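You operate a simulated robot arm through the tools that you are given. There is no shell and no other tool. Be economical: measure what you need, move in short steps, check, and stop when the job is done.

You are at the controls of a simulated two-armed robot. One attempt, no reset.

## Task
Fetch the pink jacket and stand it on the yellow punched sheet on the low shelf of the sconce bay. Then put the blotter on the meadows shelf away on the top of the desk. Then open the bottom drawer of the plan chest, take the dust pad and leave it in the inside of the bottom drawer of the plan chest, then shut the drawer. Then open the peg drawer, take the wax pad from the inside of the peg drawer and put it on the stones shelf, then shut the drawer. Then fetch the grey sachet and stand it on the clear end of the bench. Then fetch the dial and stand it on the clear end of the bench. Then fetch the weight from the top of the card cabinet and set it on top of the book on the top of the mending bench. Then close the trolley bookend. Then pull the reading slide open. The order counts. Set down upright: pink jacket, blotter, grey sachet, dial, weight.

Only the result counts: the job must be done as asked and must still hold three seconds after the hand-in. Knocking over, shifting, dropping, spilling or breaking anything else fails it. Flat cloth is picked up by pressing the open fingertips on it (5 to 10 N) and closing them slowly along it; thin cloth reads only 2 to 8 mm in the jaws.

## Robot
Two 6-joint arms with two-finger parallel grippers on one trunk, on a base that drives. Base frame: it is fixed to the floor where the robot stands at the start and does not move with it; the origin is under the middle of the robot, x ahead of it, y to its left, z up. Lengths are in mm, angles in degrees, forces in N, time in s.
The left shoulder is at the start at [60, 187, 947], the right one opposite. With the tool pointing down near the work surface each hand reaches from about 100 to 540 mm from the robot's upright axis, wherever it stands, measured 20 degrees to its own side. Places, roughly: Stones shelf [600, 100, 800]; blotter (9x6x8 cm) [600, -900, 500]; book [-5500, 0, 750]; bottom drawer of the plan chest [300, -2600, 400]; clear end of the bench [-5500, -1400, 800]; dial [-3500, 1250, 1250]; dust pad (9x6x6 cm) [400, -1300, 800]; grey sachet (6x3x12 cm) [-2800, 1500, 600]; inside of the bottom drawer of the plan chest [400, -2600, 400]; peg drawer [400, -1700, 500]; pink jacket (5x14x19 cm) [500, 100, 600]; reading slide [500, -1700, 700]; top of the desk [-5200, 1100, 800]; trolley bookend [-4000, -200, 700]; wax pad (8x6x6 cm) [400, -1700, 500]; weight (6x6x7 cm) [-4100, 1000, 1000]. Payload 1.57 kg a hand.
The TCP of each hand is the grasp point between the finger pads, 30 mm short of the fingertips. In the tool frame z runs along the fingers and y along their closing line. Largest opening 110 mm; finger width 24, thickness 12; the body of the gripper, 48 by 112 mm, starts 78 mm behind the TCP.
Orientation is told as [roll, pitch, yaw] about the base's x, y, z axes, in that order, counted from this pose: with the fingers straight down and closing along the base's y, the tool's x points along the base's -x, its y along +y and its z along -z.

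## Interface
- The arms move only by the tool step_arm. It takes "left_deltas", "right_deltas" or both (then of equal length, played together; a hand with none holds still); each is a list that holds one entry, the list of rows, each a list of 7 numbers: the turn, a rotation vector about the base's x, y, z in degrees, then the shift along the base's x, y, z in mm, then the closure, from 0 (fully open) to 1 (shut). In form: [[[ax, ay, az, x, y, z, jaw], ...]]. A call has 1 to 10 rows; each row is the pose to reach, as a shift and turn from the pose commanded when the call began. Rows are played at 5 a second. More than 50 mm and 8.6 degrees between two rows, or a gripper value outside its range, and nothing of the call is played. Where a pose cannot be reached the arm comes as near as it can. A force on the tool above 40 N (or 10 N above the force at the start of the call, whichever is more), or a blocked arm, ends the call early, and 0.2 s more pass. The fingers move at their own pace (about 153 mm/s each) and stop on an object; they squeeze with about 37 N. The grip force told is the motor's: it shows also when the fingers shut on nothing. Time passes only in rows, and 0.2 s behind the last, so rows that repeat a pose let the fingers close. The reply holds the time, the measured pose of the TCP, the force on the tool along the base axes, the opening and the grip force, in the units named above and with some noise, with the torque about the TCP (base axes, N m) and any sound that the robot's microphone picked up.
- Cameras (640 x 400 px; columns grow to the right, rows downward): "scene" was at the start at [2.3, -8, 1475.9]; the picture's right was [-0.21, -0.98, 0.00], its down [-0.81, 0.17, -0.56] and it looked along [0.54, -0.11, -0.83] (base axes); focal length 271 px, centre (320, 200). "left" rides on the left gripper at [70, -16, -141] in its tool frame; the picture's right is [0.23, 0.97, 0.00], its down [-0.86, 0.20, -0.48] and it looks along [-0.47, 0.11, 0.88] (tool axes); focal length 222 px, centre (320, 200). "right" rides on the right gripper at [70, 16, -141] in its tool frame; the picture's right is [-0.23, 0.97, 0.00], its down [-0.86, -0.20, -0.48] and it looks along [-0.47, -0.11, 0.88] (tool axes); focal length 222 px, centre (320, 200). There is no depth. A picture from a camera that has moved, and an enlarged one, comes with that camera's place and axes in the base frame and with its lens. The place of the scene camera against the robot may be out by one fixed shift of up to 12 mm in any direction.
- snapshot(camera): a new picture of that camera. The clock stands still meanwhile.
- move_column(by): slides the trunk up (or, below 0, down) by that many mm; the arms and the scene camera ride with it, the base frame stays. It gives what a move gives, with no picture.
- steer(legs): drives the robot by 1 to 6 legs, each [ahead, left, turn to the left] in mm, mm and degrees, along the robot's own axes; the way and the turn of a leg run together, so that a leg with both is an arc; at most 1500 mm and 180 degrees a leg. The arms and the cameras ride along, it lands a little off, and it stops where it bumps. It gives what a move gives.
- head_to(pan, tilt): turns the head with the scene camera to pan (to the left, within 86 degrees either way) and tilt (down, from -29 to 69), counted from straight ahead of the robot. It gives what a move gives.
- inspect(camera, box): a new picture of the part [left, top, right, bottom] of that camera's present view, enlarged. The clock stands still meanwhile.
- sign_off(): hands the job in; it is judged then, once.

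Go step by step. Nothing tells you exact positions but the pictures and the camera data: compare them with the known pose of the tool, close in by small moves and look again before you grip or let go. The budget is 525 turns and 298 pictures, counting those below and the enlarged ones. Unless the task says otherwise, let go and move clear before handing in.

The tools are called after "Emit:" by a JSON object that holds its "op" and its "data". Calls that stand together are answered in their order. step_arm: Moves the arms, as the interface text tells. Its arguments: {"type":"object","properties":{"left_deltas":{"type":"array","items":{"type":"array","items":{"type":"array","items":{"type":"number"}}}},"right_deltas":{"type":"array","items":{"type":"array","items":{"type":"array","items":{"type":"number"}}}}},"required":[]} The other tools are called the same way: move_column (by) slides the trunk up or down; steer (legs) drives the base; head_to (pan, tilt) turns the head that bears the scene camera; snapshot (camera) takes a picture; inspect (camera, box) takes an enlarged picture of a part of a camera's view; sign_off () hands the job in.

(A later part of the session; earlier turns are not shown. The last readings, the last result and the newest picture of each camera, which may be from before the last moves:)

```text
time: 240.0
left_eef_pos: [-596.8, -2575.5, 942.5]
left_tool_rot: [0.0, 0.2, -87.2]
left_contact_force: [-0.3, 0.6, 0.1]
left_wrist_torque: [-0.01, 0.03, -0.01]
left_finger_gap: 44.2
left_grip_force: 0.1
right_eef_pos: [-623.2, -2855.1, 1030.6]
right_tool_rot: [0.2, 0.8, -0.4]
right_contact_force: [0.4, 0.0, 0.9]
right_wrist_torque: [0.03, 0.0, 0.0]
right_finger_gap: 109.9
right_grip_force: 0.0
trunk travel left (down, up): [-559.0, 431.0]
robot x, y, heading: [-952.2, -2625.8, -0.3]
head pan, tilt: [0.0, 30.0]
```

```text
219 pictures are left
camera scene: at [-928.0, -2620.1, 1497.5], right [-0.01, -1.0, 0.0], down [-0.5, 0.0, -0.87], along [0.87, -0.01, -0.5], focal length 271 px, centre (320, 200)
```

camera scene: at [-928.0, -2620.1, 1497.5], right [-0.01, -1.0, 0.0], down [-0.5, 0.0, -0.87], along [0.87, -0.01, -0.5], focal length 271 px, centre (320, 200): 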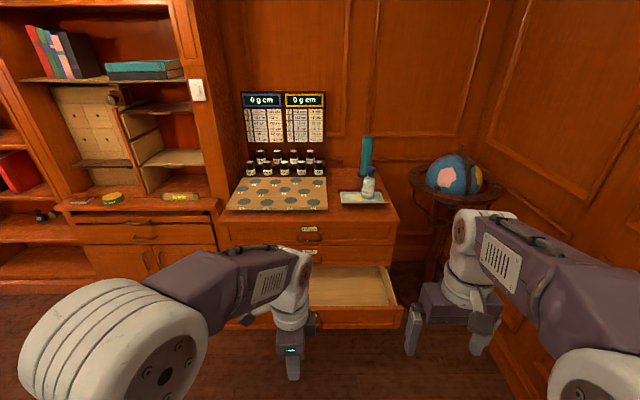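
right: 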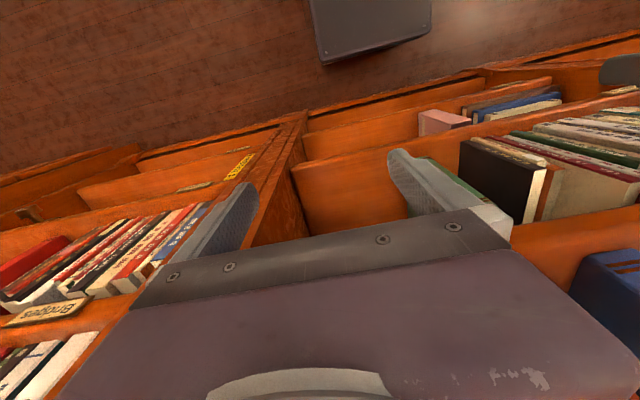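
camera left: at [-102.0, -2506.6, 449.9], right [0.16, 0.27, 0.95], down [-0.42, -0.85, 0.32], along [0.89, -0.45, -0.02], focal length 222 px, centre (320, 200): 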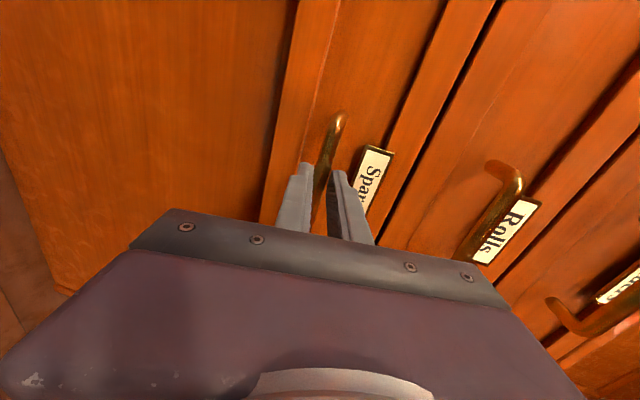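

Now go along the lane to the pad's end of the counter.

Emit:
{"op": "steer", "data": {"legs": [[560, 650, 0], [190, 150, 0], [0, 730, 0]]}}

Emit:
{"op": "head_to", "data": {"pan": -25, "tilt": 45}}

Emit:
{"op": "snapshot", "data": {"camera": "scene"}}

```text
time: 249.6
left_eef_pos: [160.1, -1037.8, 943.1]
left_tool_rot: [0.0, 0.3, -86.7]
left_contact_force: [-0.3, 1.3, 0.2]
left_wrist_torque: [-0.03, 0.04, -0.03]
left_finger_gap: 44.0
left_grip_force: 0.0
right_eef_pos: [135.3, -1318.2, 1031.2]
right_tool_rot: [0.3, 0.9, 0.2]
right_contact_force: [0.5, 0.7, -0.4]
right_wrist_torque: [0.0, 0.0, -0.02]
right_finger_gap: 110.2
right_grip_force: 0.1
trunk travel left (down, up): [-559.0, 431.0]
robot x, y, heading: [-195.8, -1092.1, 0.2]
head pan, tilt: [0.0, 30.0]
```

```text
time: 250.4
left_eef_pos: [160.9, -1036.7, 942.4]
left_tool_rot: [0.0, 0.3, -86.8]
left_contact_force: [0.3, -0.4, -0.1]
left_wrist_torque: [0.0, -0.01, -0.01]
left_finger_gap: 44.0
left_grip_force: 0.0
right_eef_pos: [134.3, -1317.6, 1031.5]
right_tool_rot: [0.2, 0.9, 0.2]
right_contact_force: [0.0, 0.2, -0.5]
right_wrist_torque: [-0.01, -0.01, 0.01]
right_finger_gap: 110.1
right_grip_force: 0.0
trunk travel left (down, up): [-559.0, 431.0]
robot x, y, heading: [-197.5, -1091.7, 0.4]
head pan, tilt: [-25.0, 45.0]
```

```text
218 pictures are left
camera scene: at [-187.7, -1120.7, 1474.9], right [-0.42, -0.91, 0.0], down [-0.64, 0.3, -0.71], along [0.64, -0.3, -0.71], focal length 271 px, centre (320, 200)
```

scene: 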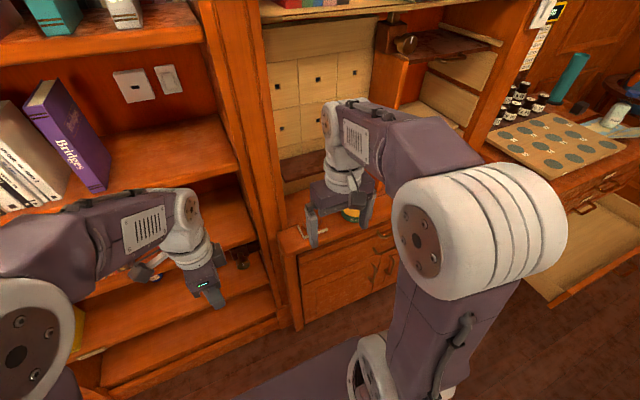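

Emit:
{"op": "snapshot", "data": {"camera": "right"}}

Emit:
{"op": "inspect", "data": {"camera": "scene", "box": [260, 170, 420, 270]}}

```text
217 pictures are left
camera right: at [67.4, -1303.7, 1173.2], right [0.22, 0.97, 0.0], down [0.86, -0.2, 0.46], along [0.45, -0.1, -0.89], focal length 222 px, centre (320, 200)
```

right: 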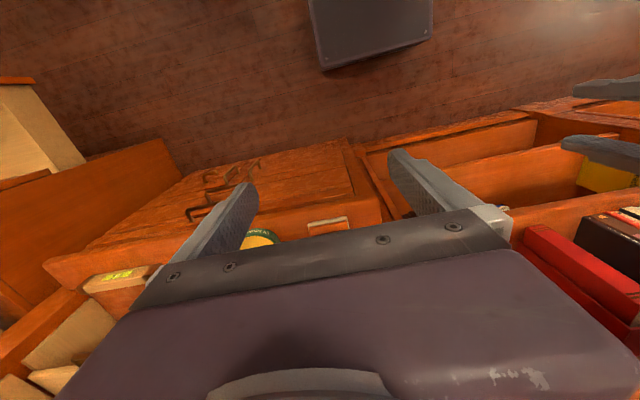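

```text
4.00 times, centred on (340, 220) of scene
camera zoom: at [-187.7, -1120.7, 1474.9], right [-0.42, -0.91, 0.0], down [-0.64, 0.3, -0.71], along [0.64, -0.3, -0.71], focal length 1084 px, centre (240, 120)
```

zoom: 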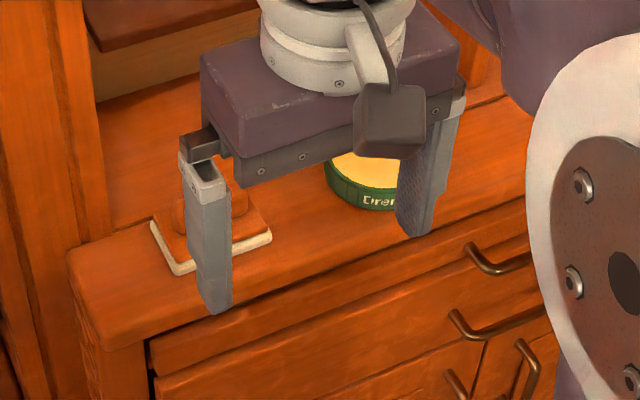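

Pad base ≈ x 321–381, y −1346, counter z≈756. Drive 100 mm closer and bring the right hand above it.

Emit:
{"op": "steer", "data": {"legs": [[100, -20, 0]]}}

Emit:
{"op": "step_arm", "data": {"right_deltas": [[[0, 0, 0, 40, 0, -20, 0], [0, 0, 0, 80, -4, -60, 0], [0, 0, 0, 112, -8, -100, 0]]]}}

Emit:
{"op": "snapshot", "data": {"camera": "right"}}

Emit:
{"op": "inspect", "data": {"camera": "scene", "box": [240, 140, 480, 290]}}

```text
time: 251.6
left_eef_pos: [260.9, -1057.6, 941.9]
left_tool_rot: [0.0, 0.4, -86.5]
left_contact_force: [0.9, 0.1, -1.1]
left_wrist_torque: [0.0, 0.03, 0.0]
left_finger_gap: 43.8
left_grip_force: 0.1
right_eef_pos: [234.7, -1338.5, 1031.0]
right_tool_rot: [0.1, 1.0, 0.3]
right_contact_force: [-0.3, -0.5, 0.2]
right_wrist_torque: [0.02, 0.0, 0.02]
right_finger_gap: 110.0
right_grip_force: 0.0
trunk travel left (down, up): [-559.0, 431.0]
robot x, y, heading: [-93.5, -1114.2, 0.2]
head pan, tilt: [-25.0, 45.0]
```

```text
refused: row 2 steps farther than a row can; nothing moved
```

```text
215 pictures are left
camera right: at [167.3, -1323.5, 1173.1], right [0.22, 0.97, 0.0], down [0.86, -0.2, 0.46], along [0.45, -0.1, -0.89], focal length 222 px, centre (320, 200)
```

right: 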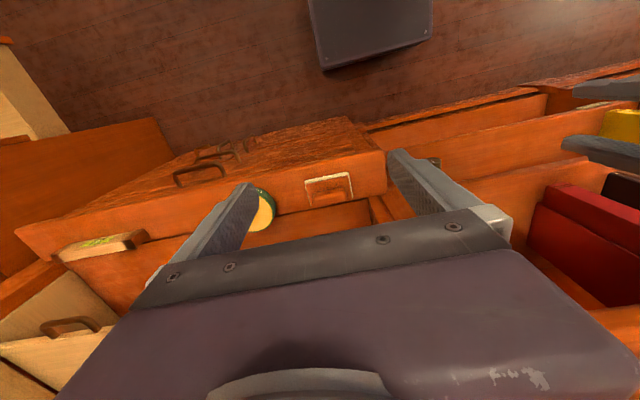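

```text
2.67 times, centred on (360, 215) of scene
camera zoom: at [-87.8, -1140.8, 1474.9], right [-0.42, -0.91, 0.0], down [-0.64, 0.3, -0.71], along [0.64, -0.3, -0.71], focal length 723 px, centre (213, 160)
```

zoom: 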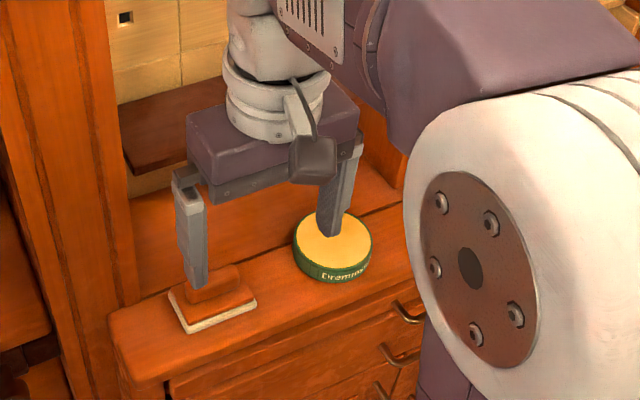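

Refined pad centre ≈[359,-1341]. Move the right hand over it.

Emit:
{"op": "step_arm", "data": {"right_deltas": [[[0, 0, 0, 35, 0, -25, 0], [0, 0, 0, 70, -1, -50, 0], [0, 0, 0, 100, -2, -80, 0], [0, 0, 0, 121, -2, -110, 0]]]}}

Emit:
{"op": "snapshot", "data": {"camera": "right"}}

Emit:
{"op": "inspect", "data": {"camera": "scene", "box": [240, 140, 480, 290]}}

```text
time: 252.6
left_eef_pos: [260.2, -1057.7, 942.4]
left_tool_rot: [0.0, 0.2, -86.6]
left_contact_force: [0.1, -0.1, 0.4]
left_wrist_torque: [-0.03, -0.02, 0.02]
left_finger_gap: 44.1
left_grip_force: 0.0
right_eef_pos: [354.3, -1341.3, 919.9]
right_tool_rot: [0.1, 0.9, 0.4]
right_contact_force: [0.5, 0.1, 0.2]
right_wrist_torque: [-0.01, -0.01, -0.01]
right_finger_gap: 109.8
right_grip_force: 0.0
trunk travel left (down, up): [-559.0, 431.0]
robot x, y, heading: [-94.4, -1110.6, 0.4]
head pan, tilt: [-25.0, 45.0]
```

```text
213 pictures are left
camera right: at [287.8, -1326.1, 1062.7], right [0.22, 0.97, 0.0], down [0.86, -0.2, 0.46], along [0.45, -0.1, -0.89], focal length 222 px, centre (320, 200)
```

right: 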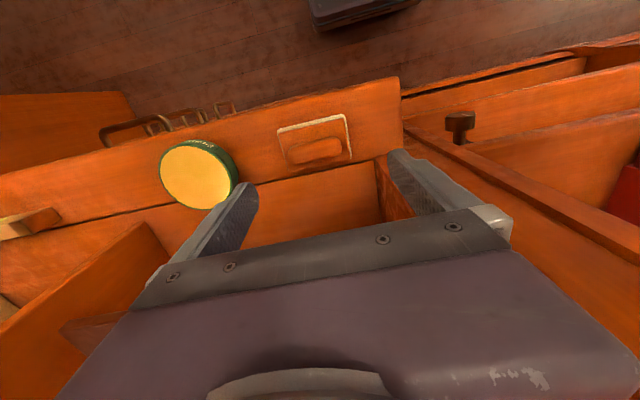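

```text
2.67 times, centred on (360, 215) of scene
camera zoom: at [-86.7, -1140.9, 1474.9], right [-0.42, -0.91, 0.0], down [-0.64, 0.3, -0.71], along [0.64, -0.3, -0.71], focal length 723 px, centre (213, 160)
```

zoom: 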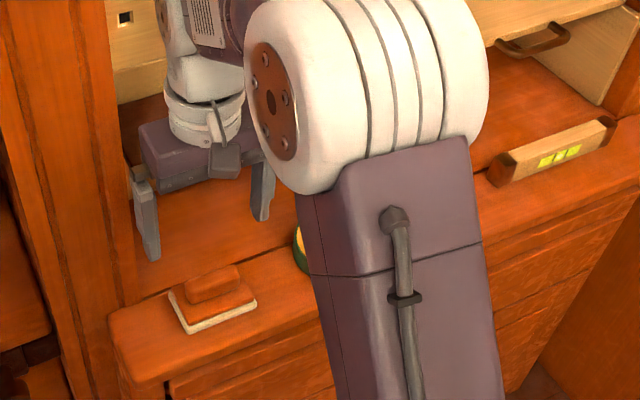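

Centre ≈[358,-1345]. Descend to z 800.

Emit:
{"op": "step_arm", "data": {"right_deltas": [[[0, 0, 0, 3, -4, -30, 0], [0, 0, 0, 3, -4, -60, 0], [0, 0, 0, 3, -4, -85, 0]]]}}

Emit:
{"op": "snapshot", "data": {"camera": "right"}}

```text
time: 253.4
left_eef_pos: [260.8, -1057.9, 942.9]
left_tool_rot: [0.0, 0.2, -86.7]
left_contact_force: [0.2, 0.0, -0.7]
left_wrist_torque: [-0.02, 0.0, 0.0]
left_finger_gap: 44.1
left_grip_force: 0.1
right_eef_pos: [358.3, -1345.2, 834.1]
right_tool_rot: [0.2, 0.9, 0.3]
right_contact_force: [-0.1, 0.1, 0.2]
right_wrist_torque: [0.01, 0.0, -0.02]
right_finger_gap: 110.0
right_grip_force: 0.0
trunk travel left (down, up): [-559.0, 431.0]
robot x, y, heading: [-95.3, -1111.4, -0.0]
head pan, tilt: [-25.0, 45.0]
```

```text
211 pictures are left
camera right: at [289.9, -1329.5, 977.7], right [0.22, 0.97, 0.0], down [0.86, -0.2, 0.46], along [0.45, -0.1, -0.89], focal length 222 px, centre (320, 200)
```

right: 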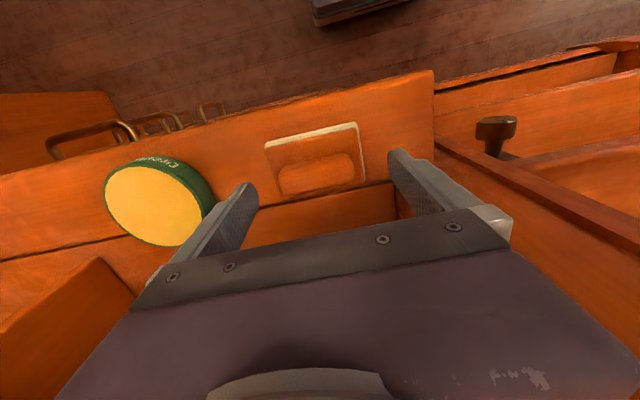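

Emit:
{"op": "step_arm", "data": {"right_deltas": [[[0, 0, 0, -8, 0, -12, 0], [0, 0, 0, -8, 0, -24, 0], [0, 0, 0, -8, 0, -36, 0], [0, 0, 0, -8, 0, -36, 0.15], [0, 0, 0, -8, 0, -36, 0.4], [0, 0, 0, -8, 0, -36, 0.6], [0, 0, 0, -8, 0, -36, 0.6]]]}}

Emit:
{"op": "snapshot", "data": {"camera": "right"}}

```text
time: 255.0
left_eef_pos: [260.3, -1058.1, 942.6]
left_tool_rot: [0.1, 0.3, -86.6]
left_contact_force: [0.3, 0.6, 0.7]
left_wrist_torque: [0.01, 0.01, 0.02]
left_finger_gap: 44.0
left_grip_force: 0.1
right_eef_pos: [350.6, -1344.5, 800.7]
right_tool_rot: [0.2, 0.9, 0.3]
right_contact_force: [-0.3, -1.1, -0.3]
right_wrist_torque: [-0.01, -0.03, -0.02]
right_finger_gap: 88.8
right_grip_force: 36.9
trunk travel left (down, up): [-559.0, 431.0]
robot x, y, heading: [-95.2, -1109.8, 0.3]
head pan, tilt: [-25.0, 45.0]
```

```text
210 pictures are left
camera right: at [281.8, -1328.8, 942.3], right [0.22, 0.97, 0.0], down [0.86, -0.2, 0.46], along [0.45, -0.1, -0.89], focal length 222 px, centre (320, 200)
```

right: 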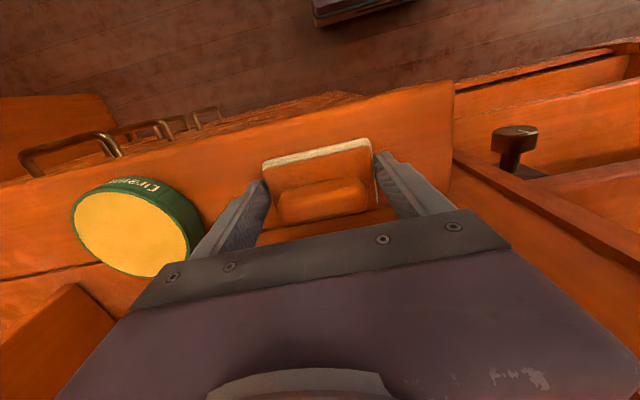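

Gripped at 88.8 mm. Lift and check, then back away.

Emit:
{"op": "step_arm", "data": {"right_deltas": [[[0, 0, 0, 0, 0, 30, 0.6], [0, 0, 0, 0, 0, 70, 0.6], [0, 0, 0, 0, 0, 110, 0.6], [0, 0, 0, -40, 0, 120, 0.6], [0, 0, 0, -80, 0, 120, 0.6]]]}}

Emit:
{"op": "snapshot", "data": {"camera": "right"}}

Emit:
{"op": "steer", "data": {"legs": [[-130, 0, 0], [0, -880, 0], [-600, -300, 0]]}}

Emit:
{"op": "head_to", "data": {"pan": -10, "tilt": 40}}

Emit:
{"op": "snapshot", "data": {"camera": "scene"}}

```text
time: 256.2
left_eef_pos: [258.8, -1057.4, 943.5]
left_tool_rot: [0.1, 0.3, -86.5]
left_contact_force: [0.2, -0.3, 0.1]
left_wrist_torque: [-0.04, -0.03, -0.01]
left_finger_gap: 43.9
left_grip_force: 0.1
right_eef_pos: [269.1, -1344.9, 921.7]
right_tool_rot: [0.1, 0.9, 0.3]
right_contact_force: [-0.1, -0.1, -0.5]
right_wrist_torque: [-0.03, 0.01, 0.02]
right_finger_gap: 89.1
right_grip_force: 36.6
trunk travel left (down, up): [-559.0, 431.0]
robot x, y, heading: [-93.1, -1116.4, 0.1]
head pan, tilt: [-25.0, 45.0]
```

```text
209 pictures are left
camera right: at [201.5, -1329.2, 1063.4], right [0.22, 0.97, 0.0], down [0.86, -0.2, 0.47], along [0.45, -0.1, -0.89], focal length 222 px, centre (320, 200)
```

right: 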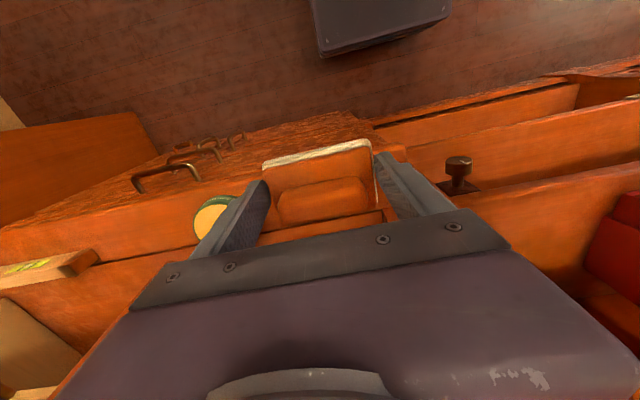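

```text
time: 265.1
left_eef_pos: [-475.9, -2249.0, 942.2]
left_tool_rot: [-0.1, 0.3, -87.0]
left_contact_force: [0.1, 0.5, 0.4]
left_wrist_torque: [0.0, 0.0, 0.0]
left_finger_gap: 44.0
left_grip_force: 0.0
right_eef_pos: [-467.3, -2537.4, 920.9]
right_tool_rot: [0.2, 1.0, -0.1]
right_contact_force: [0.4, -0.1, -1.1]
right_wrist_torque: [-0.04, -0.01, 0.01]
right_finger_gap: 89.0
right_grip_force: 36.2
trunk travel left (down, up): [-559.0, 431.0]
robot x, y, heading: [-828.7, -2305.8, -0.1]
head pan, tilt: [-25.0, 45.0]
```

```text
time: 265.9
left_eef_pos: [-475.2, -2249.6, 942.7]
left_tool_rot: [0.0, 0.3, -87.0]
left_contact_force: [-0.3, -0.1, -0.3]
left_wrist_torque: [-0.01, 0.01, 0.03]
left_finger_gap: 44.0
left_grip_force: 0.0
right_eef_pos: [-465.4, -2537.4, 921.4]
right_tool_rot: [0.3, 0.9, -0.1]
right_contact_force: [0.9, 0.2, -0.6]
right_wrist_torque: [-0.03, 0.01, 0.0]
right_finger_gap: 89.2
right_grip_force: 37.3
trunk travel left (down, up): [-559.0, 431.0]
robot x, y, heading: [-829.3, -2302.5, -0.1]
head pan, tilt: [-10.0, 40.0]
```

```text
208 pictures are left
camera scene: at [-813.6, -2311.6, 1482.1], right [-0.18, -0.98, 0.0], down [-0.63, 0.11, -0.77], along [0.75, -0.14, -0.64], focal length 271 px, centre (320, 200)
```

scene: 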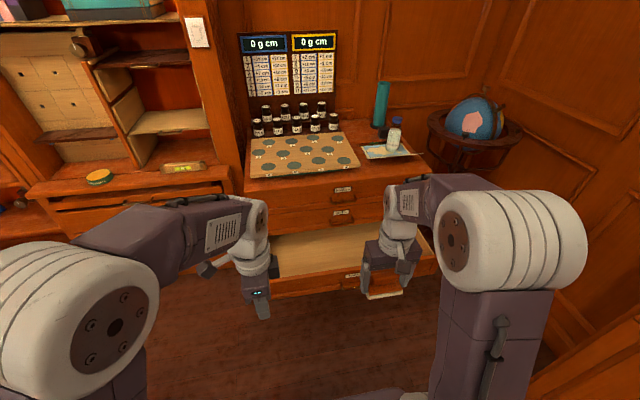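

Move the left hand up and out of the way, then drive to place the right hand over the drawer.

Emit:
{"op": "step_arm", "data": {"left_deltas": [[[0, 0, 0, 0, 20, 40, 0.6], [0, 0, 0, 0, 40, 80, 0.6], [0, 0, 0, 0, 60, 120, 0.6], [0, 0, 0, 0, 80, 160, 0.6]]]}}

Emit:
{"op": "steer", "data": {"legs": [[270, -60, 0]]}}

Emit:
{"op": "step_arm", "data": {"right_deltas": [[[0, 0, 0, 40, 0, 0, 0.6], [0, 0, 0, 80, 0, 0, 0.6], [0, 0, 0, 115, 0, 0, 0.6]]]}}

Emit:
{"op": "move_column", "data": {"by": -250}}

Emit:
{"op": "snapshot", "data": {"camera": "right"}}

Emit:
{"op": "snapshot", "data": {"camera": "scene"}}

```text
time: 266.9
left_eef_pos: [-474.7, -2169.3, 1101.7]
left_tool_rot: [0.0, 0.4, -87.0]
left_contact_force: [0.2, 0.4, 0.6]
left_wrist_torque: [-0.02, 0.0, 0.01]
left_finger_gap: 44.1
left_grip_force: 0.0
right_eef_pos: [-465.0, -2536.4, 919.8]
right_tool_rot: [0.1, 0.9, -0.1]
right_contact_force: [0.7, 0.5, 0.8]
right_wrist_torque: [-0.01, -0.02, 0.01]
right_finger_gap: 89.1
right_grip_force: 36.6
trunk travel left (down, up): [-559.0, 431.0]
robot x, y, heading: [-827.7, -2301.2, -0.1]
head pan, tilt: [-10.0, 40.0]
```

```text
time: 268.9
left_eef_pos: [-197.5, -2232.5, 1100.2]
left_tool_rot: [0.0, 0.2, -87.2]
left_contact_force: [-0.2, 0.3, -0.4]
left_wrist_torque: [-0.02, 0.02, -0.03]
left_finger_gap: 44.0
left_grip_force: 0.0
right_eef_pos: [-189.7, -2599.2, 920.8]
right_tool_rot: [0.1, 1.0, -0.3]
right_contact_force: [0.7, 0.4, 0.1]
right_wrist_torque: [0.02, 0.05, -0.01]
right_finger_gap: 89.1
right_grip_force: 37.2
trunk travel left (down, up): [-559.0, 431.0]
robot x, y, heading: [-554.5, -2365.6, -0.5]
head pan, tilt: [-10.0, 40.0]
```

```text
time: 269.6
left_eef_pos: [-195.9, -2232.7, 1100.2]
left_tool_rot: [0.0, 0.3, -87.2]
left_contact_force: [0.0, -0.4, -0.3]
left_wrist_torque: [-0.01, 0.0, 0.01]
left_finger_gap: 44.0
left_grip_force: 0.1
right_eef_pos: [-74.5, -2599.3, 919.2]
right_tool_rot: [0.2, 1.0, -0.3]
right_contact_force: [0.2, 0.4, 0.1]
right_wrist_torque: [0.01, 0.04, 0.0]
right_finger_gap: 88.9
right_grip_force: 36.8
trunk travel left (down, up): [-559.0, 431.0]
robot x, y, heading: [-555.3, -2362.5, -0.3]
head pan, tilt: [-10.0, 40.0]
```

```text
time: 272.2
left_eef_pos: [-196.6, -2233.0, 850.2]
left_tool_rot: [0.0, 0.3, -87.1]
left_contact_force: [0.1, -0.2, -0.5]
left_wrist_torque: [0.0, -0.03, 0.0]
left_finger_gap: 43.8
left_grip_force: 0.0
right_eef_pos: [-76.2, -2599.7, 669.3]
right_tool_rot: [0.2, 0.9, -0.4]
right_contact_force: [0.2, 0.4, -0.8]
right_wrist_torque: [-0.01, -0.04, 0.01]
right_finger_gap: 89.3
right_grip_force: 37.5
trunk travel left (down, up): [-309.0, 681.0]
robot x, y, heading: [-552.4, -2361.6, -0.3]
head pan, tilt: [-10.0, 40.0]
```

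```text
207 pictures are left
camera right: at [-142.8, -2582.8, 812.0], right [0.23, 0.97, 0.0], down [0.86, -0.21, 0.46], along [0.45, -0.11, -0.89], focal length 222 px, centre (320, 200)
```

right: 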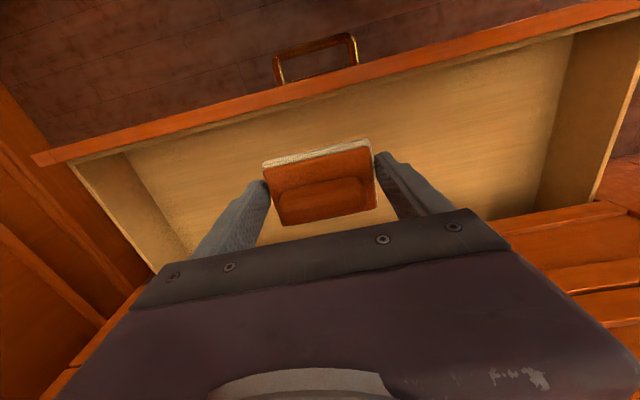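

```text
206 pictures are left
camera scene: at [-536.8, -2372.4, 1232.2], right [-0.18, -0.98, 0.0], down [-0.63, 0.12, -0.77], along [0.75, -0.14, -0.64], focal length 271 px, centre (320, 200)
```

scene: 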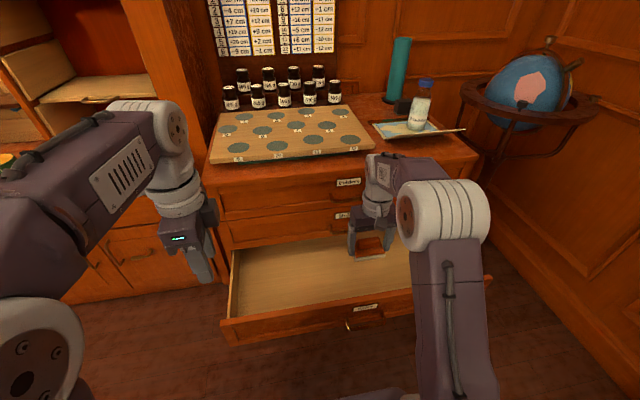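

Emit:
{"op": "move_column", "data": {"by": -150}}

Emit:
{"op": "step_arm", "data": {"right_deltas": [[[0, 0, 0, 0, 0, -15, 0.6], [0, 0, 0, 0, 0, -30, 0.6], [0, 0, 0, 0, 0, -45, 0.6]]]}}

Emit:
{"op": "snapshot", "data": {"camera": "right"}}

```text
time: 274.0
left_eef_pos: [-197.9, -2233.6, 701.1]
left_tool_rot: [0.0, 0.4, -87.3]
left_contact_force: [-0.6, 0.1, -0.7]
left_wrist_torque: [0.0, 0.0, -0.01]
left_finger_gap: 44.1
left_grip_force: 0.1
right_eef_pos: [-75.1, -2599.0, 520.3]
right_tool_rot: [0.3, 0.9, -0.3]
right_contact_force: [0.5, -0.5, -0.3]
right_wrist_torque: [0.0, 0.01, 0.02]
right_finger_gap: 89.1
right_grip_force: 36.7
trunk travel left (down, up): [-159.0, 831.0]
robot x, y, heading: [-553.1, -2366.6, -0.3]
head pan, tilt: [-10.0, 40.0]
```

```text
time: 274.8
left_eef_pos: [-197.9, -2233.1, 701.1]
left_tool_rot: [0.0, 0.3, -87.2]
left_contact_force: [0.2, -0.1, 0.5]
left_wrist_torque: [0.01, 0.0, 0.0]
left_finger_gap: 44.1
left_grip_force: 0.0
right_eef_pos: [-75.5, -2597.9, 474.0]
right_tool_rot: [0.3, 0.9, -0.2]
right_contact_force: [-0.1, -0.2, -0.5]
right_wrist_torque: [0.02, 0.02, 0.01]
right_finger_gap: 89.2
right_grip_force: 37.3
trunk travel left (down, up): [-159.0, 831.0]
robot x, y, heading: [-553.1, -2365.6, -0.7]
head pan, tilt: [-10.0, 40.0]
```

```text
205 pictures are left
camera right: at [-142.8, -2582.4, 617.0], right [0.23, 0.97, 0.0], down [0.86, -0.21, 0.46], along [0.45, -0.11, -0.89], focal length 222 px, centre (320, 200)
```

right: 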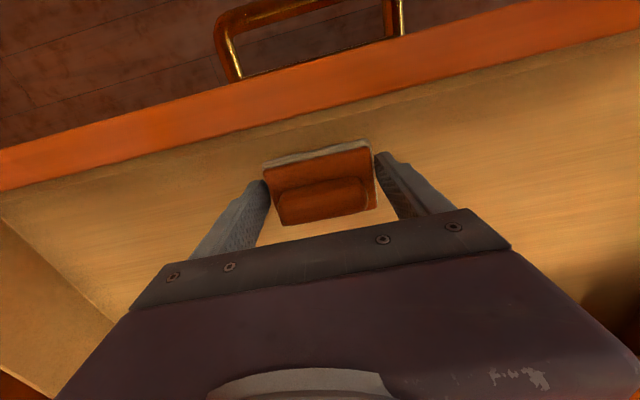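

Continue down with contact sensing.

Emit:
{"op": "step_arm", "data": {"right_deltas": [[[0, 0, 0, 0, 0, -6, 0.6], [0, 0, 0, 0, 0, -12, 0.6], [0, 0, 0, 0, 0, -18, 0.6], [0, 0, 0, 0, 0, -24, 0.6]]]}}

Emit:
{"op": "step_arm", "data": {"right_deltas": [[[0, 0, 0, 0, 0, -3, 0.6], [0, 0, 0, 0, 0, -6, 0.6], [0, 0, 0, 0, 0, -9, 0.6], [0, 0, 0, 0, 0, -12, 0.6]]]}}

Emit:
{"op": "snapshot", "data": {"camera": "right"}}

```text
time: 275.8
left_eef_pos: [-198.0, -2232.7, 700.4]
left_tool_rot: [0.0, 0.2, -87.1]
left_contact_force: [0.0, -0.3, 0.0]
left_wrist_torque: [-0.02, 0.02, 0.02]
left_finger_gap: 44.1
left_grip_force: 0.0
right_eef_pos: [-75.0, -2597.8, 451.1]
right_tool_rot: [0.1, 0.9, -0.3]
right_contact_force: [0.6, -0.4, -0.1]
right_wrist_torque: [0.05, 0.0, -0.01]
right_finger_gap: 89.3
right_grip_force: 36.9
trunk travel left (down, up): [-159.0, 831.0]
robot x, y, heading: [-553.4, -2366.7, -0.3]
head pan, tilt: [-10.0, 40.0]
```

```text
time: 276.8
left_eef_pos: [-196.9, -2232.7, 701.1]
left_tool_rot: [0.1, 0.3, -87.2]
left_contact_force: [0.1, 0.6, -0.3]
left_wrist_torque: [0.01, -0.02, -0.02]
left_finger_gap: 44.0
left_grip_force: 0.0
right_eef_pos: [-73.7, -2599.3, 440.2]
right_tool_rot: [0.1, 0.8, -0.4]
right_contact_force: [-0.5, 0.1, 5.2]
right_wrist_torque: [0.03, 0.0, -0.01]
right_finger_gap: 88.7
right_grip_force: 37.3
trunk travel left (down, up): [-159.0, 831.0]
robot x, y, heading: [-554.7, -2363.4, -0.5]
head pan, tilt: [-10.0, 40.0]
```

```text
204 pictures are left
camera right: at [-142.3, -2582.7, 582.0], right [0.23, 0.97, 0.0], down [0.86, -0.21, 0.47], along [0.45, -0.11, -0.89], focal length 222 px, centre (320, 200)
```

right: 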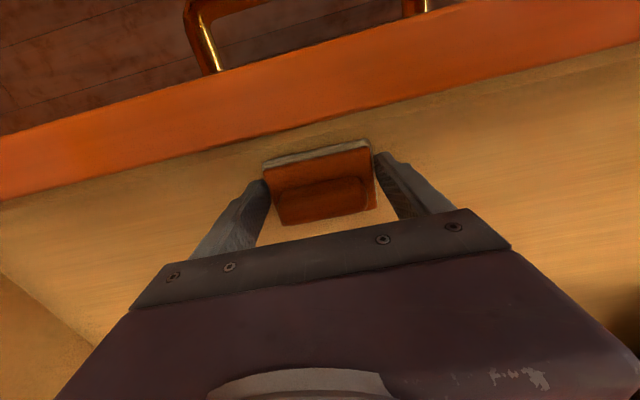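

Contact at z≈440. Release and rise.

Emit:
{"op": "step_arm", "data": {"right_deltas": [[[0, 0, 0, 0, 0, 1, 0.4], [0, 0, 0, 0, 0, 1, 0.1], [0, 0, 0, 0, 0, 1, 0], [0, 0, 0, 0, 0, 30, 0], [0, 0, 0, 0, 0, 70, 0], [0, 0, 0, 0, 0, 110, 0]]]}}

Emit:
{"op": "snapshot", "data": {"camera": "right"}}

```text
time: 278.2
left_eef_pos: [-198.4, -2232.7, 702.5]
left_tool_rot: [0.0, 0.3, -87.2]
left_contact_force: [-0.1, 0.0, 0.3]
left_wrist_torque: [-0.04, -0.01, -0.01]
left_finger_gap: 44.1
left_grip_force: 0.1
right_eef_pos: [-76.1, -2598.8, 547.8]
right_tool_rot: [0.2, 1.0, -0.3]
right_contact_force: [-0.2, 0.4, -0.1]
right_wrist_torque: [-0.01, 0.02, 0.01]
right_finger_gap: 110.0
right_grip_force: 0.1
trunk travel left (down, up): [-159.0, 831.0]
robot x, y, heading: [-551.3, -2363.1, -0.3]
head pan, tilt: [-10.0, 40.0]
```

```text
203 pictures are left
camera right: at [-143.5, -2583.3, 690.4], right [0.23, 0.97, 0.0], down [0.86, -0.21, 0.46], along [0.45, -0.11, -0.89], focal length 222 px, centre (320, 200)
```

right: 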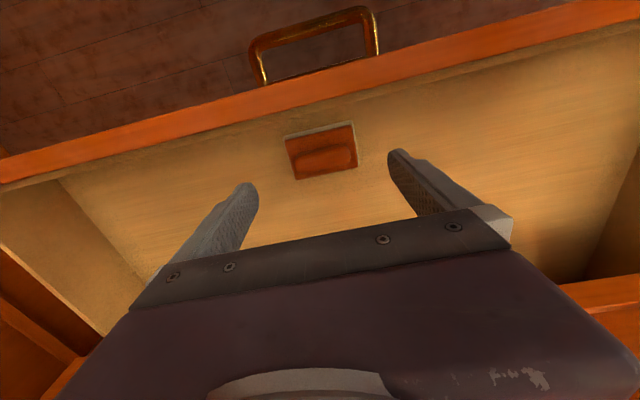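

The dust pad lies in the drawer. Now back out, close the jaws, lower in front of the handle and push the drawer shut.

Emit:
{"op": "steer", "data": {"legs": [[-210, 20, 0]]}}

Emit:
{"op": "step_arm", "data": {"right_deltas": [[[0, 0, 0, 0, 0, -40, 1], [0, 0, 0, 0, 0, -80, 1], [0, 0, 0, 0, 0, -100, 1]]]}}

Emit:
{"op": "snapshot", "data": {"camera": "right"}}

```text
time: 279.8
left_eef_pos: [-404.3, -2210.7, 702.0]
left_tool_rot: [0.1, 0.4, -87.2]
left_contact_force: [-0.1, 0.7, 0.0]
left_wrist_torque: [0.01, -0.03, 0.01]
left_finger_gap: 44.2
left_grip_force: 0.0
right_eef_pos: [-282.1, -2577.7, 546.6]
right_tool_rot: [0.1, 0.9, -0.1]
right_contact_force: [0.4, -0.4, -0.1]
right_wrist_torque: [-0.04, 0.0, 0.01]
right_finger_gap: 110.2
right_grip_force: 0.1
trunk travel left (down, up): [-159.0, 831.0]
robot x, y, heading: [-762.9, -2343.3, -0.4]
head pan, tilt: [-10.0, 40.0]
```

```text
time: 280.6
left_eef_pos: [-403.0, -2212.3, 700.8]
left_tool_rot: [0.0, 0.2, -87.2]
left_contact_force: [-0.1, -0.2, 0.2]
left_wrist_torque: [0.02, -0.02, -0.01]
left_finger_gap: 44.0
left_grip_force: 0.0
right_eef_pos: [-284.9, -2580.0, 446.6]
right_tool_rot: [0.1, 0.9, -0.3]
right_contact_force: [0.4, 0.1, 1.1]
right_wrist_torque: [0.02, -0.03, 0.01]
right_finger_gap: 0.0
right_grip_force: 21.8
trunk travel left (down, up): [-159.0, 831.0]
robot x, y, heading: [-758.9, -2341.4, 0.1]
head pan, tilt: [-10.0, 40.0]
```

```text
202 pictures are left
camera right: at [-351.4, -2563.6, 589.5], right [0.23, 0.97, 0.0], down [0.86, -0.2, 0.46], along [0.45, -0.11, -0.89], focal length 222 px, centre (320, 200)
```

right: 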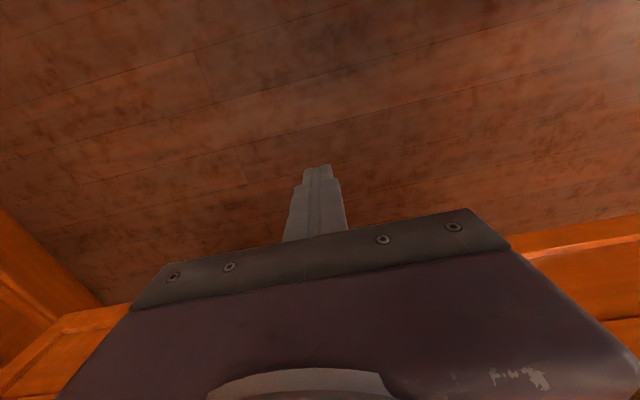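

Tilt the right hand nose-forward so its body won't meet the handle above, then push.

Emit:
{"op": "step_arm", "data": {"right_deltas": [[[0, -8, 0, 0, 0, 0, 1], [0, -16, 0, 0, 0, 0, 1], [0, -24, 0, 0, 0, 0, 1], [0, -32, 0, 0, 0, 0, 1], [0, -40, 0, 0, 0, 0, 1]]]}}

Emit:
{"op": "steer", "data": {"legs": [[250, 0, 0]]}}

Emit:
{"op": "snapshot", "data": {"camera": "scene"}}

Emit:
{"op": "snapshot", "data": {"camera": "right"}}

```text
time: 281.8
left_eef_pos: [-404.5, -2211.8, 701.4]
left_tool_rot: [-0.1, 0.3, -87.2]
left_contact_force: [0.6, 0.6, 1.0]
left_wrist_torque: [-0.01, 0.01, 0.04]
left_finger_gap: 44.2
left_grip_force: 0.1
right_eef_pos: [-282.5, -2596.4, 445.7]
right_tool_rot: [-3.9, -35.4, 0.3]
right_contact_force: [0.6, 0.7, -0.2]
right_wrist_torque: [-0.04, 0.03, -0.02]
right_finger_gap: 0.1
right_grip_force: 21.3
right hand out of reach, approached as far as the arm can: row 4, 5
trunk travel left (down, up): [-159.0, 831.0]
robot x, y, heading: [-759.1, -2343.3, -0.2]
head pan, tilt: [-10.0, 40.0]
```

```text
time: 283.6
left_eef_pos: [-151.1, -2214.5, 700.0]
left_tool_rot: [-0.1, 0.4, -87.3]
left_contact_force: [-0.4, 0.3, 0.0]
left_wrist_torque: [0.0, 0.01, 0.0]
left_finger_gap: 43.9
left_grip_force: 0.1
right_eef_pos: [-31.5, -2599.4, 445.0]
right_tool_rot: [-3.8, -35.5, 0.2]
right_contact_force: [-0.9, 0.1, -0.6]
right_wrist_torque: [0.03, 0.02, 0.0]
right_finger_gap: 0.0
right_grip_force: 21.3
trunk travel left (down, up): [-159.0, 831.0]
robot x, y, heading: [-508.2, -2343.3, -0.3]
head pan, tilt: [-10.0, 40.0]
```

```text
201 pictures are left
camera scene: at [-491.9, -2353.4, 1082.1], right [-0.18, -0.98, 0.0], down [-0.63, 0.12, -0.77], along [0.75, -0.14, -0.64], focal length 271 px, centre (320, 200)
```

scene: 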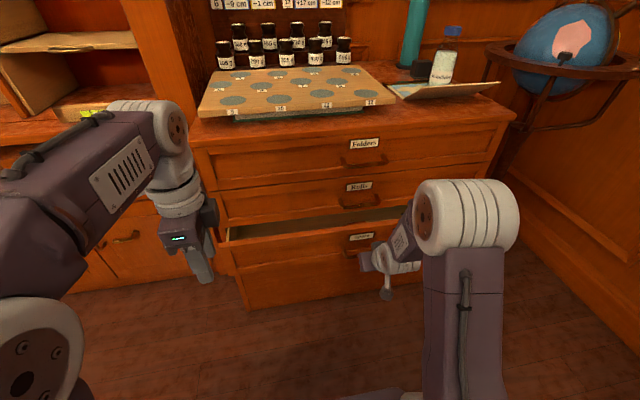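

```text
200 pictures are left
camera right: at [-169.9, -2573.8, 518.5], right [0.22, 0.97, 0.08], down [0.41, -0.16, 0.9], along [0.88, -0.17, -0.44], focal length 222 px, centre (320, 200)
```

right: 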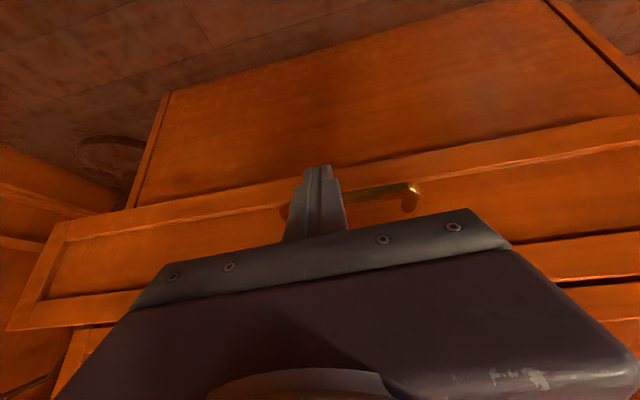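

Pushing works; about 70 mm left.

Emit:
{"op": "steer", "data": {"legs": [[50, 0, 0]]}}

Emit:
{"op": "step_arm", "data": {"right_deltas": [[[0, 0, 0, 8, 0, 0, 1], [0, 0, 0, 16, 0, 0, 1], [0, 0, 0, 24, 0, 0, 1], [0, 0, 0, 32, 0, 0, 1], [0, 0, 0, 40, 0, 0, 1]]]}}

Emit:
{"op": "snapshot", "data": {"camera": "right"}}

```text
time: 284.6
left_eef_pos: [-103.0, -2215.2, 701.0]
left_tool_rot: [0.0, 0.3, -87.3]
left_contact_force: [-0.2, -0.2, 0.0]
left_wrist_torque: [0.0, 0.0, -0.02]
left_finger_gap: 43.8
left_grip_force: 0.1
right_eef_pos: [19.1, -2599.5, 444.3]
right_tool_rot: [-3.8, -35.4, 0.2]
right_contact_force: [-0.2, -0.2, 0.0]
right_wrist_torque: [0.02, 0.0, 0.0]
right_finger_gap: 0.2
right_grip_force: 21.7
trunk travel left (down, up): [-159.0, 831.0]
robot x, y, heading: [-459.5, -2344.0, -0.7]
head pan, tilt: [-10.0, 40.0]
```

```text
time: 285.7
left_eef_pos: [-102.4, -2215.8, 700.1]
left_tool_rot: [0.0, 0.3, -87.6]
left_contact_force: [0.1, -0.4, 0.5]
left_wrist_torque: [-0.01, 0.0, 0.0]
left_finger_gap: 44.1
left_grip_force: 0.0
right_eef_pos: [46.4, -2599.5, 438.8]
right_tool_rot: [-3.7, -34.0, 0.0]
right_contact_force: [-0.3, -0.8, -0.6]
right_wrist_torque: [0.01, 0.0, 0.0]
right_finger_gap: 0.3
right_grip_force: 21.2
trunk travel left (down, up): [-159.0, 831.0]
robot x, y, heading: [-460.8, -2343.9, -0.5]
head pan, tilt: [-10.0, 40.0]
stopped in row 5 (right hand): the force on the tool passed its limit (the readings are from after the stop); the commanded pose is now the measured one
```

```text
199 pictures are left
camera right: at [-91.4, -2574.0, 516.5], right [0.23, 0.97, 0.07], down [0.43, -0.17, 0.88], along [0.87, -0.17, -0.46], focal length 222 px, centre (320, 200)
```

right: 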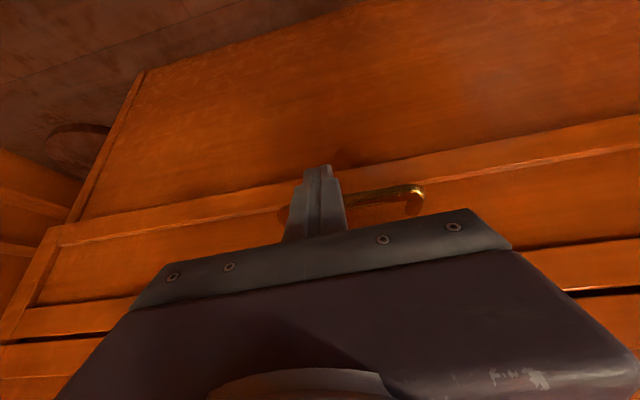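

Hit the stop. Back off and verify it is flush.

Emit:
{"op": "steer", "data": {"legs": [[-350, 0, 0]]}}

Emit:
{"op": "head_to", "data": {"pan": -15, "tilt": 35}}

Emit:
{"op": "inspect", "data": {"camera": "scene", "box": [240, 110, 480, 260]}}

```text
time: 288.0
left_eef_pos: [-458.3, -2213.0, 702.0]
left_tool_rot: [0.1, 0.3, -87.6]
left_contact_force: [0.4, 0.4, 0.0]
left_wrist_torque: [0.01, 0.04, 0.02]
left_finger_gap: 44.2
left_grip_force: 0.0
right_eef_pos: [-311.9, -2598.2, 439.2]
right_tool_rot: [-3.7, -34.0, -0.2]
right_contact_force: [-0.2, 0.0, -0.6]
right_wrist_torque: [-0.01, -0.01, -0.01]
right_finger_gap: 0.2
right_grip_force: 21.3
trunk travel left (down, up): [-159.0, 831.0]
robot x, y, heading: [-816.7, -2341.2, -0.6]
head pan, tilt: [-10.0, 40.0]
```

```text
time: 288.6
left_eef_pos: [-457.9, -2211.8, 701.2]
left_tool_rot: [0.0, 0.3, -87.6]
left_contact_force: [0.2, -0.5, -0.4]
left_wrist_torque: [0.02, -0.02, 0.0]
left_finger_gap: 44.2
left_grip_force: 0.1
right_eef_pos: [-310.6, -2596.3, 440.2]
right_tool_rot: [-3.7, -33.9, -0.2]
right_contact_force: [0.4, -0.3, -0.1]
right_wrist_torque: [-0.02, 0.03, 0.01]
right_finger_gap: 0.1
right_grip_force: 21.4
trunk travel left (down, up): [-159.0, 831.0]
robot x, y, heading: [-815.7, -2342.2, -0.4]
head pan, tilt: [-15.0, 35.0]
```

```text
2.67 times, centred on (360, 185) of scene
camera zoom: at [-796.8, -2357.8, 1089.7], right [-0.27, -0.96, 0.0], down [-0.55, 0.16, -0.82], along [0.79, -0.22, -0.57], focal length 723 px, centre (213, 240)
```

zoom: 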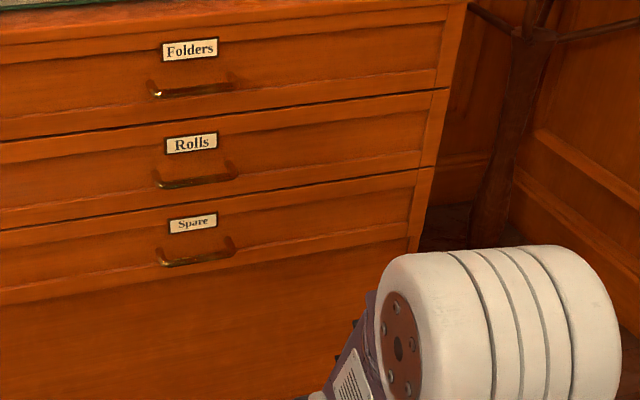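

Drawer shut. Now the peg drawer; first look at the rack's exact place and the peg unit.

Emit:
{"op": "head_to", "data": {"pan": 75, "tilt": 40}}

Emit:
{"op": "snapshot", "data": {"camera": "scene"}}

Emit:
{"op": "head_to", "data": {"pan": 30, "tilt": 25}}

Emit:
{"op": "snapshot", "data": {"camera": "scene"}}

```text
time: 290.3
left_eef_pos: [-457.7, -2212.8, 701.1]
left_tool_rot: [0.1, 0.3, -87.7]
left_contact_force: [0.7, 0.5, -0.2]
left_wrist_torque: [0.0, -0.02, 0.0]
left_finger_gap: 43.8
left_grip_force: 0.0
right_eef_pos: [-311.1, -2594.9, 439.3]
right_tool_rot: [-3.7, -33.9, -0.2]
right_contact_force: [0.6, -0.1, -0.5]
right_wrist_torque: [0.0, 0.0, -0.01]
right_finger_gap: 0.2
right_grip_force: 21.6
trunk travel left (down, up): [-159.0, 831.0]
robot x, y, heading: [-814.7, -2342.8, -0.7]
head pan, tilt: [75.0, 40.0]
```

```text
197 pictures are left
camera scene: at [-858.5, -2252.2, 1082.2], right [0.96, -0.27, 0.0], down [-0.17, -0.62, -0.77], along [0.21, 0.74, -0.64], focal length 271 px, centre (320, 200)
```

scene: 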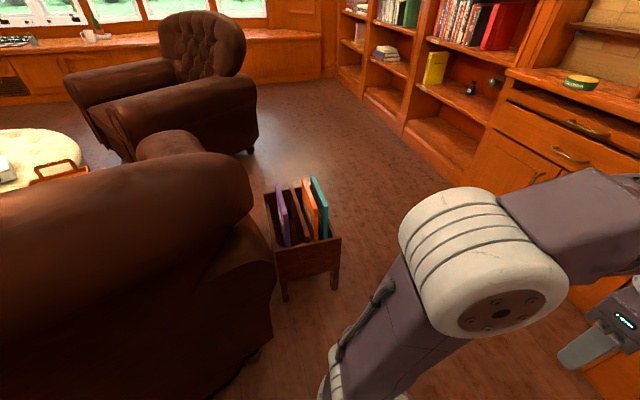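

```text
time: 291.4
left_eef_pos: [-458.1, -2212.1, 700.1]
left_tool_rot: [0.0, 0.3, -87.6]
left_contact_force: [-0.2, 0.6, 0.3]
left_wrist_torque: [0.05, 0.04, -0.01]
left_finger_gap: 43.9
left_grip_force: 0.1
right_eef_pos: [-310.7, -2595.9, 441.2]
right_tool_rot: [-3.8, -34.0, -0.2]
right_contact_force: [0.6, 0.0, -0.5]
right_wrist_torque: [0.0, 0.01, 0.02]
right_finger_gap: 0.0
right_grip_force: 21.6
trunk travel left (down, up): [-159.0, 831.0]
robot x, y, heading: [-815.2, -2339.7, -0.7]
head pan, tilt: [30.0, 25.0]
```

```text
196 pictures are left
camera scene: at [-801.3, -2288.9, 1105.4], right [0.49, -0.87, 0.0], down [-0.37, -0.21, -0.91], along [0.79, 0.44, -0.42], focal length 271 px, centre (320, 200)
```

scene: 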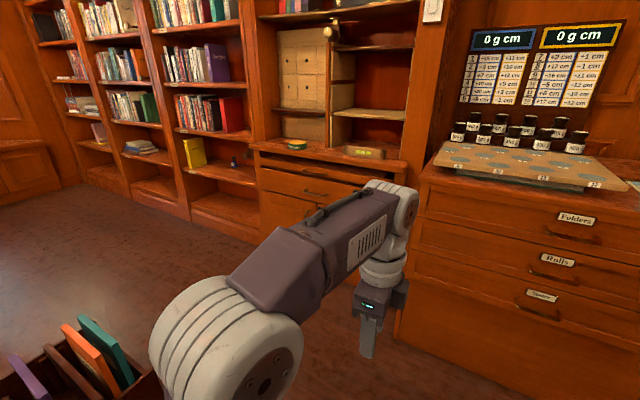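

Rack spans x −830…−600, y −1620…−1400. I'll refold the right hand, and prepare the left hand in the handle pose, then approach from the south side.

Emit:
{"op": "step_arm", "data": {"right_deltas": [[[0, 8, 0, -40, 0, 25, 0.5], [0, 16, 0, -80, 0, 50, 0.3], [0, 24, 0, -120, 0, 75, 0], [0, 32, 0, -150, 0, 100, 0], [0, 34, 0, -180, 0, 120, 0]]]}}

Emit:
{"op": "move_column", "data": {"by": 100}}

Emit:
{"op": "step_arm", "data": {"left_deltas": [[[0, -8, 0, 26, 0, -10, 0.6], [0, -16, 0, 52, 0, -20, 0.6], [0, -24, 0, 78, 0, -30, 0.6], [0, -32, 0, 104, 10, -40, 0.6], [0, -40, 0, 130, 20, -60, 0.6], [0, -48, 0, 156, 30, -80, 0.6], [0, -56, 0, 182, 40, -100, 0.6], [0, -64, 0, 208, 50, -120, 0.6], [0, -72, 0, 234, 60, -140, 0.6], [0, -80, 0, 260, 70, -160, 0.6]]]}}

```text
time: 292.6
left_eef_pos: [-458.4, -2211.8, 701.9]
left_tool_rot: [-0.1, 0.3, -87.6]
left_contact_force: [0.8, -0.1, -0.3]
left_wrist_torque: [0.04, 0.01, -0.01]
left_finger_gap: 44.0
left_grip_force: 0.0
right_eef_pos: [-491.7, -2596.7, 560.9]
right_tool_rot: [-3.9, 0.0, -0.2]
right_contact_force: [0.7, -0.3, -0.7]
right_wrist_torque: [-0.02, -0.01, 0.02]
right_finger_gap: 110.1
right_grip_force: 0.0
trunk travel left (down, up): [-159.0, 831.0]
robot x, y, heading: [-816.0, -2345.3, -0.5]
head pan, tilt: [30.0, 25.0]
```

```text
time: 293.9
left_eef_pos: [-458.1, -2213.0, 801.4]
left_tool_rot: [0.1, 0.4, -87.6]
left_contact_force: [-0.4, 0.6, 0.4]
left_wrist_torque: [0.0, -0.01, 0.01]
left_finger_gap: 44.0
left_grip_force: 0.0
right_eef_pos: [-491.2, -2596.8, 661.3]
right_tool_rot: [-3.8, 0.0, -0.3]
right_contact_force: [-0.1, -0.4, 0.2]
right_wrist_torque: [-0.01, 0.01, -0.01]
right_finger_gap: 110.0
right_grip_force: 0.0
trunk travel left (down, up): [-259.0, 731.0]
robot x, y, heading: [-817.4, -2342.6, -0.6]
head pan, tilt: [30.0, 25.0]
```

```text
time: 296.1
left_eef_pos: [-198.6, -2208.5, 641.2]
left_tool_rot: [79.8, -2.0, -86.8]
left_contact_force: [0.5, 0.6, -1.0]
left_wrist_torque: [0.0, 0.02, -0.01]
left_finger_gap: 44.4
left_grip_force: 0.0
left hand out of reach, approached as far as the arm can: row 6, 7, 8, 9, 10
right_eef_pos: [-489.8, -2598.2, 659.5]
right_tool_rot: [-4.0, -0.1, -0.2]
right_contact_force: [0.0, -0.8, 0.1]
right_wrist_torque: [-0.02, 0.0, 0.02]
right_finger_gap: 110.0
right_grip_force: 0.1
trunk travel left (down, up): [-259.0, 731.0]
robot x, y, heading: [-813.7, -2341.7, -0.5]
head pan, tilt: [30.0, 25.0]
```

Left reach sideways is limited to about 134 mm. Test how far the arm alone can retract in this pose.

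Emit:
{"op": "step_arm", "data": {"left_deltas": [[[0, 0, 0, -30, 0, 0, 0.6], [0, 0, 0, -60, 0, 0, 0.6], [0, 0, 0, -90, 0, 0, 0.6], [0, 0, 0, -120, 0, 0, 0.6], [0, 0, 0, -150, 0, 0, 0.6], [0, 0, 0, -180, 0, 0, 0.6]]]}}

Emit:
{"op": "step_arm", "data": {"left_deltas": [[[0, 0, 0, 30, 20, 0, 0.6], [0, 0, 0, 60, 40, 0, 0.6], [0, 0, 0, 90, 60, 0, 0.6], [0, 0, 0, 120, 80, 0, 0.6], [0, 0, 0, 150, 100, 0, 0.6], [0, 0, 0, 190, 110, 0, 0.6]]]}}

```text
time: 297.5
left_eef_pos: [-310.9, -2222.2, 632.0]
left_tool_rot: [80.0, -2.3, -89.3]
left_contact_force: [-0.4, 0.4, -0.3]
left_wrist_torque: [0.0, -0.02, 0.02]
left_finger_gap: 43.9
left_grip_force: 0.0
left hand out of reach, approached as far as the arm can: row 1, 2, 3, 4, 5, 6
right_eef_pos: [-491.4, -2598.4, 661.3]
right_tool_rot: [-3.9, 0.0, -0.2]
right_contact_force: [0.0, 0.0, 0.2]
right_wrist_torque: [0.03, -0.03, -0.02]
right_finger_gap: 109.6
right_grip_force: 0.0
trunk travel left (down, up): [-259.0, 731.0]
robot x, y, heading: [-813.3, -2334.9, -0.9]
head pan, tilt: [30.0, 25.0]
```

```text
time: 298.9
left_eef_pos: [-106.9, -2189.2, 642.3]
left_tool_rot: [79.2, -1.6, -85.2]
left_contact_force: [-0.1, 0.1, 0.9]
left_wrist_torque: [-0.01, 0.01, 0.02]
left_finger_gap: 43.9
left_grip_force: 0.1
left hand out of reach, approached as far as the arm can: row 1, 2, 3, 4, 5, 6
right_eef_pos: [-491.0, -2596.9, 660.8]
right_tool_rot: [-3.9, 0.0, -0.2]
right_contact_force: [-0.9, -0.4, -0.1]
right_wrist_torque: [-0.03, 0.0, 0.01]
right_finger_gap: 110.2
right_grip_force: 0.0
trunk travel left (down, up): [-259.0, 731.0]
robot x, y, heading: [-814.1, -2340.4, -0.9]
head pan, tilt: [30.0, 25.0]
```

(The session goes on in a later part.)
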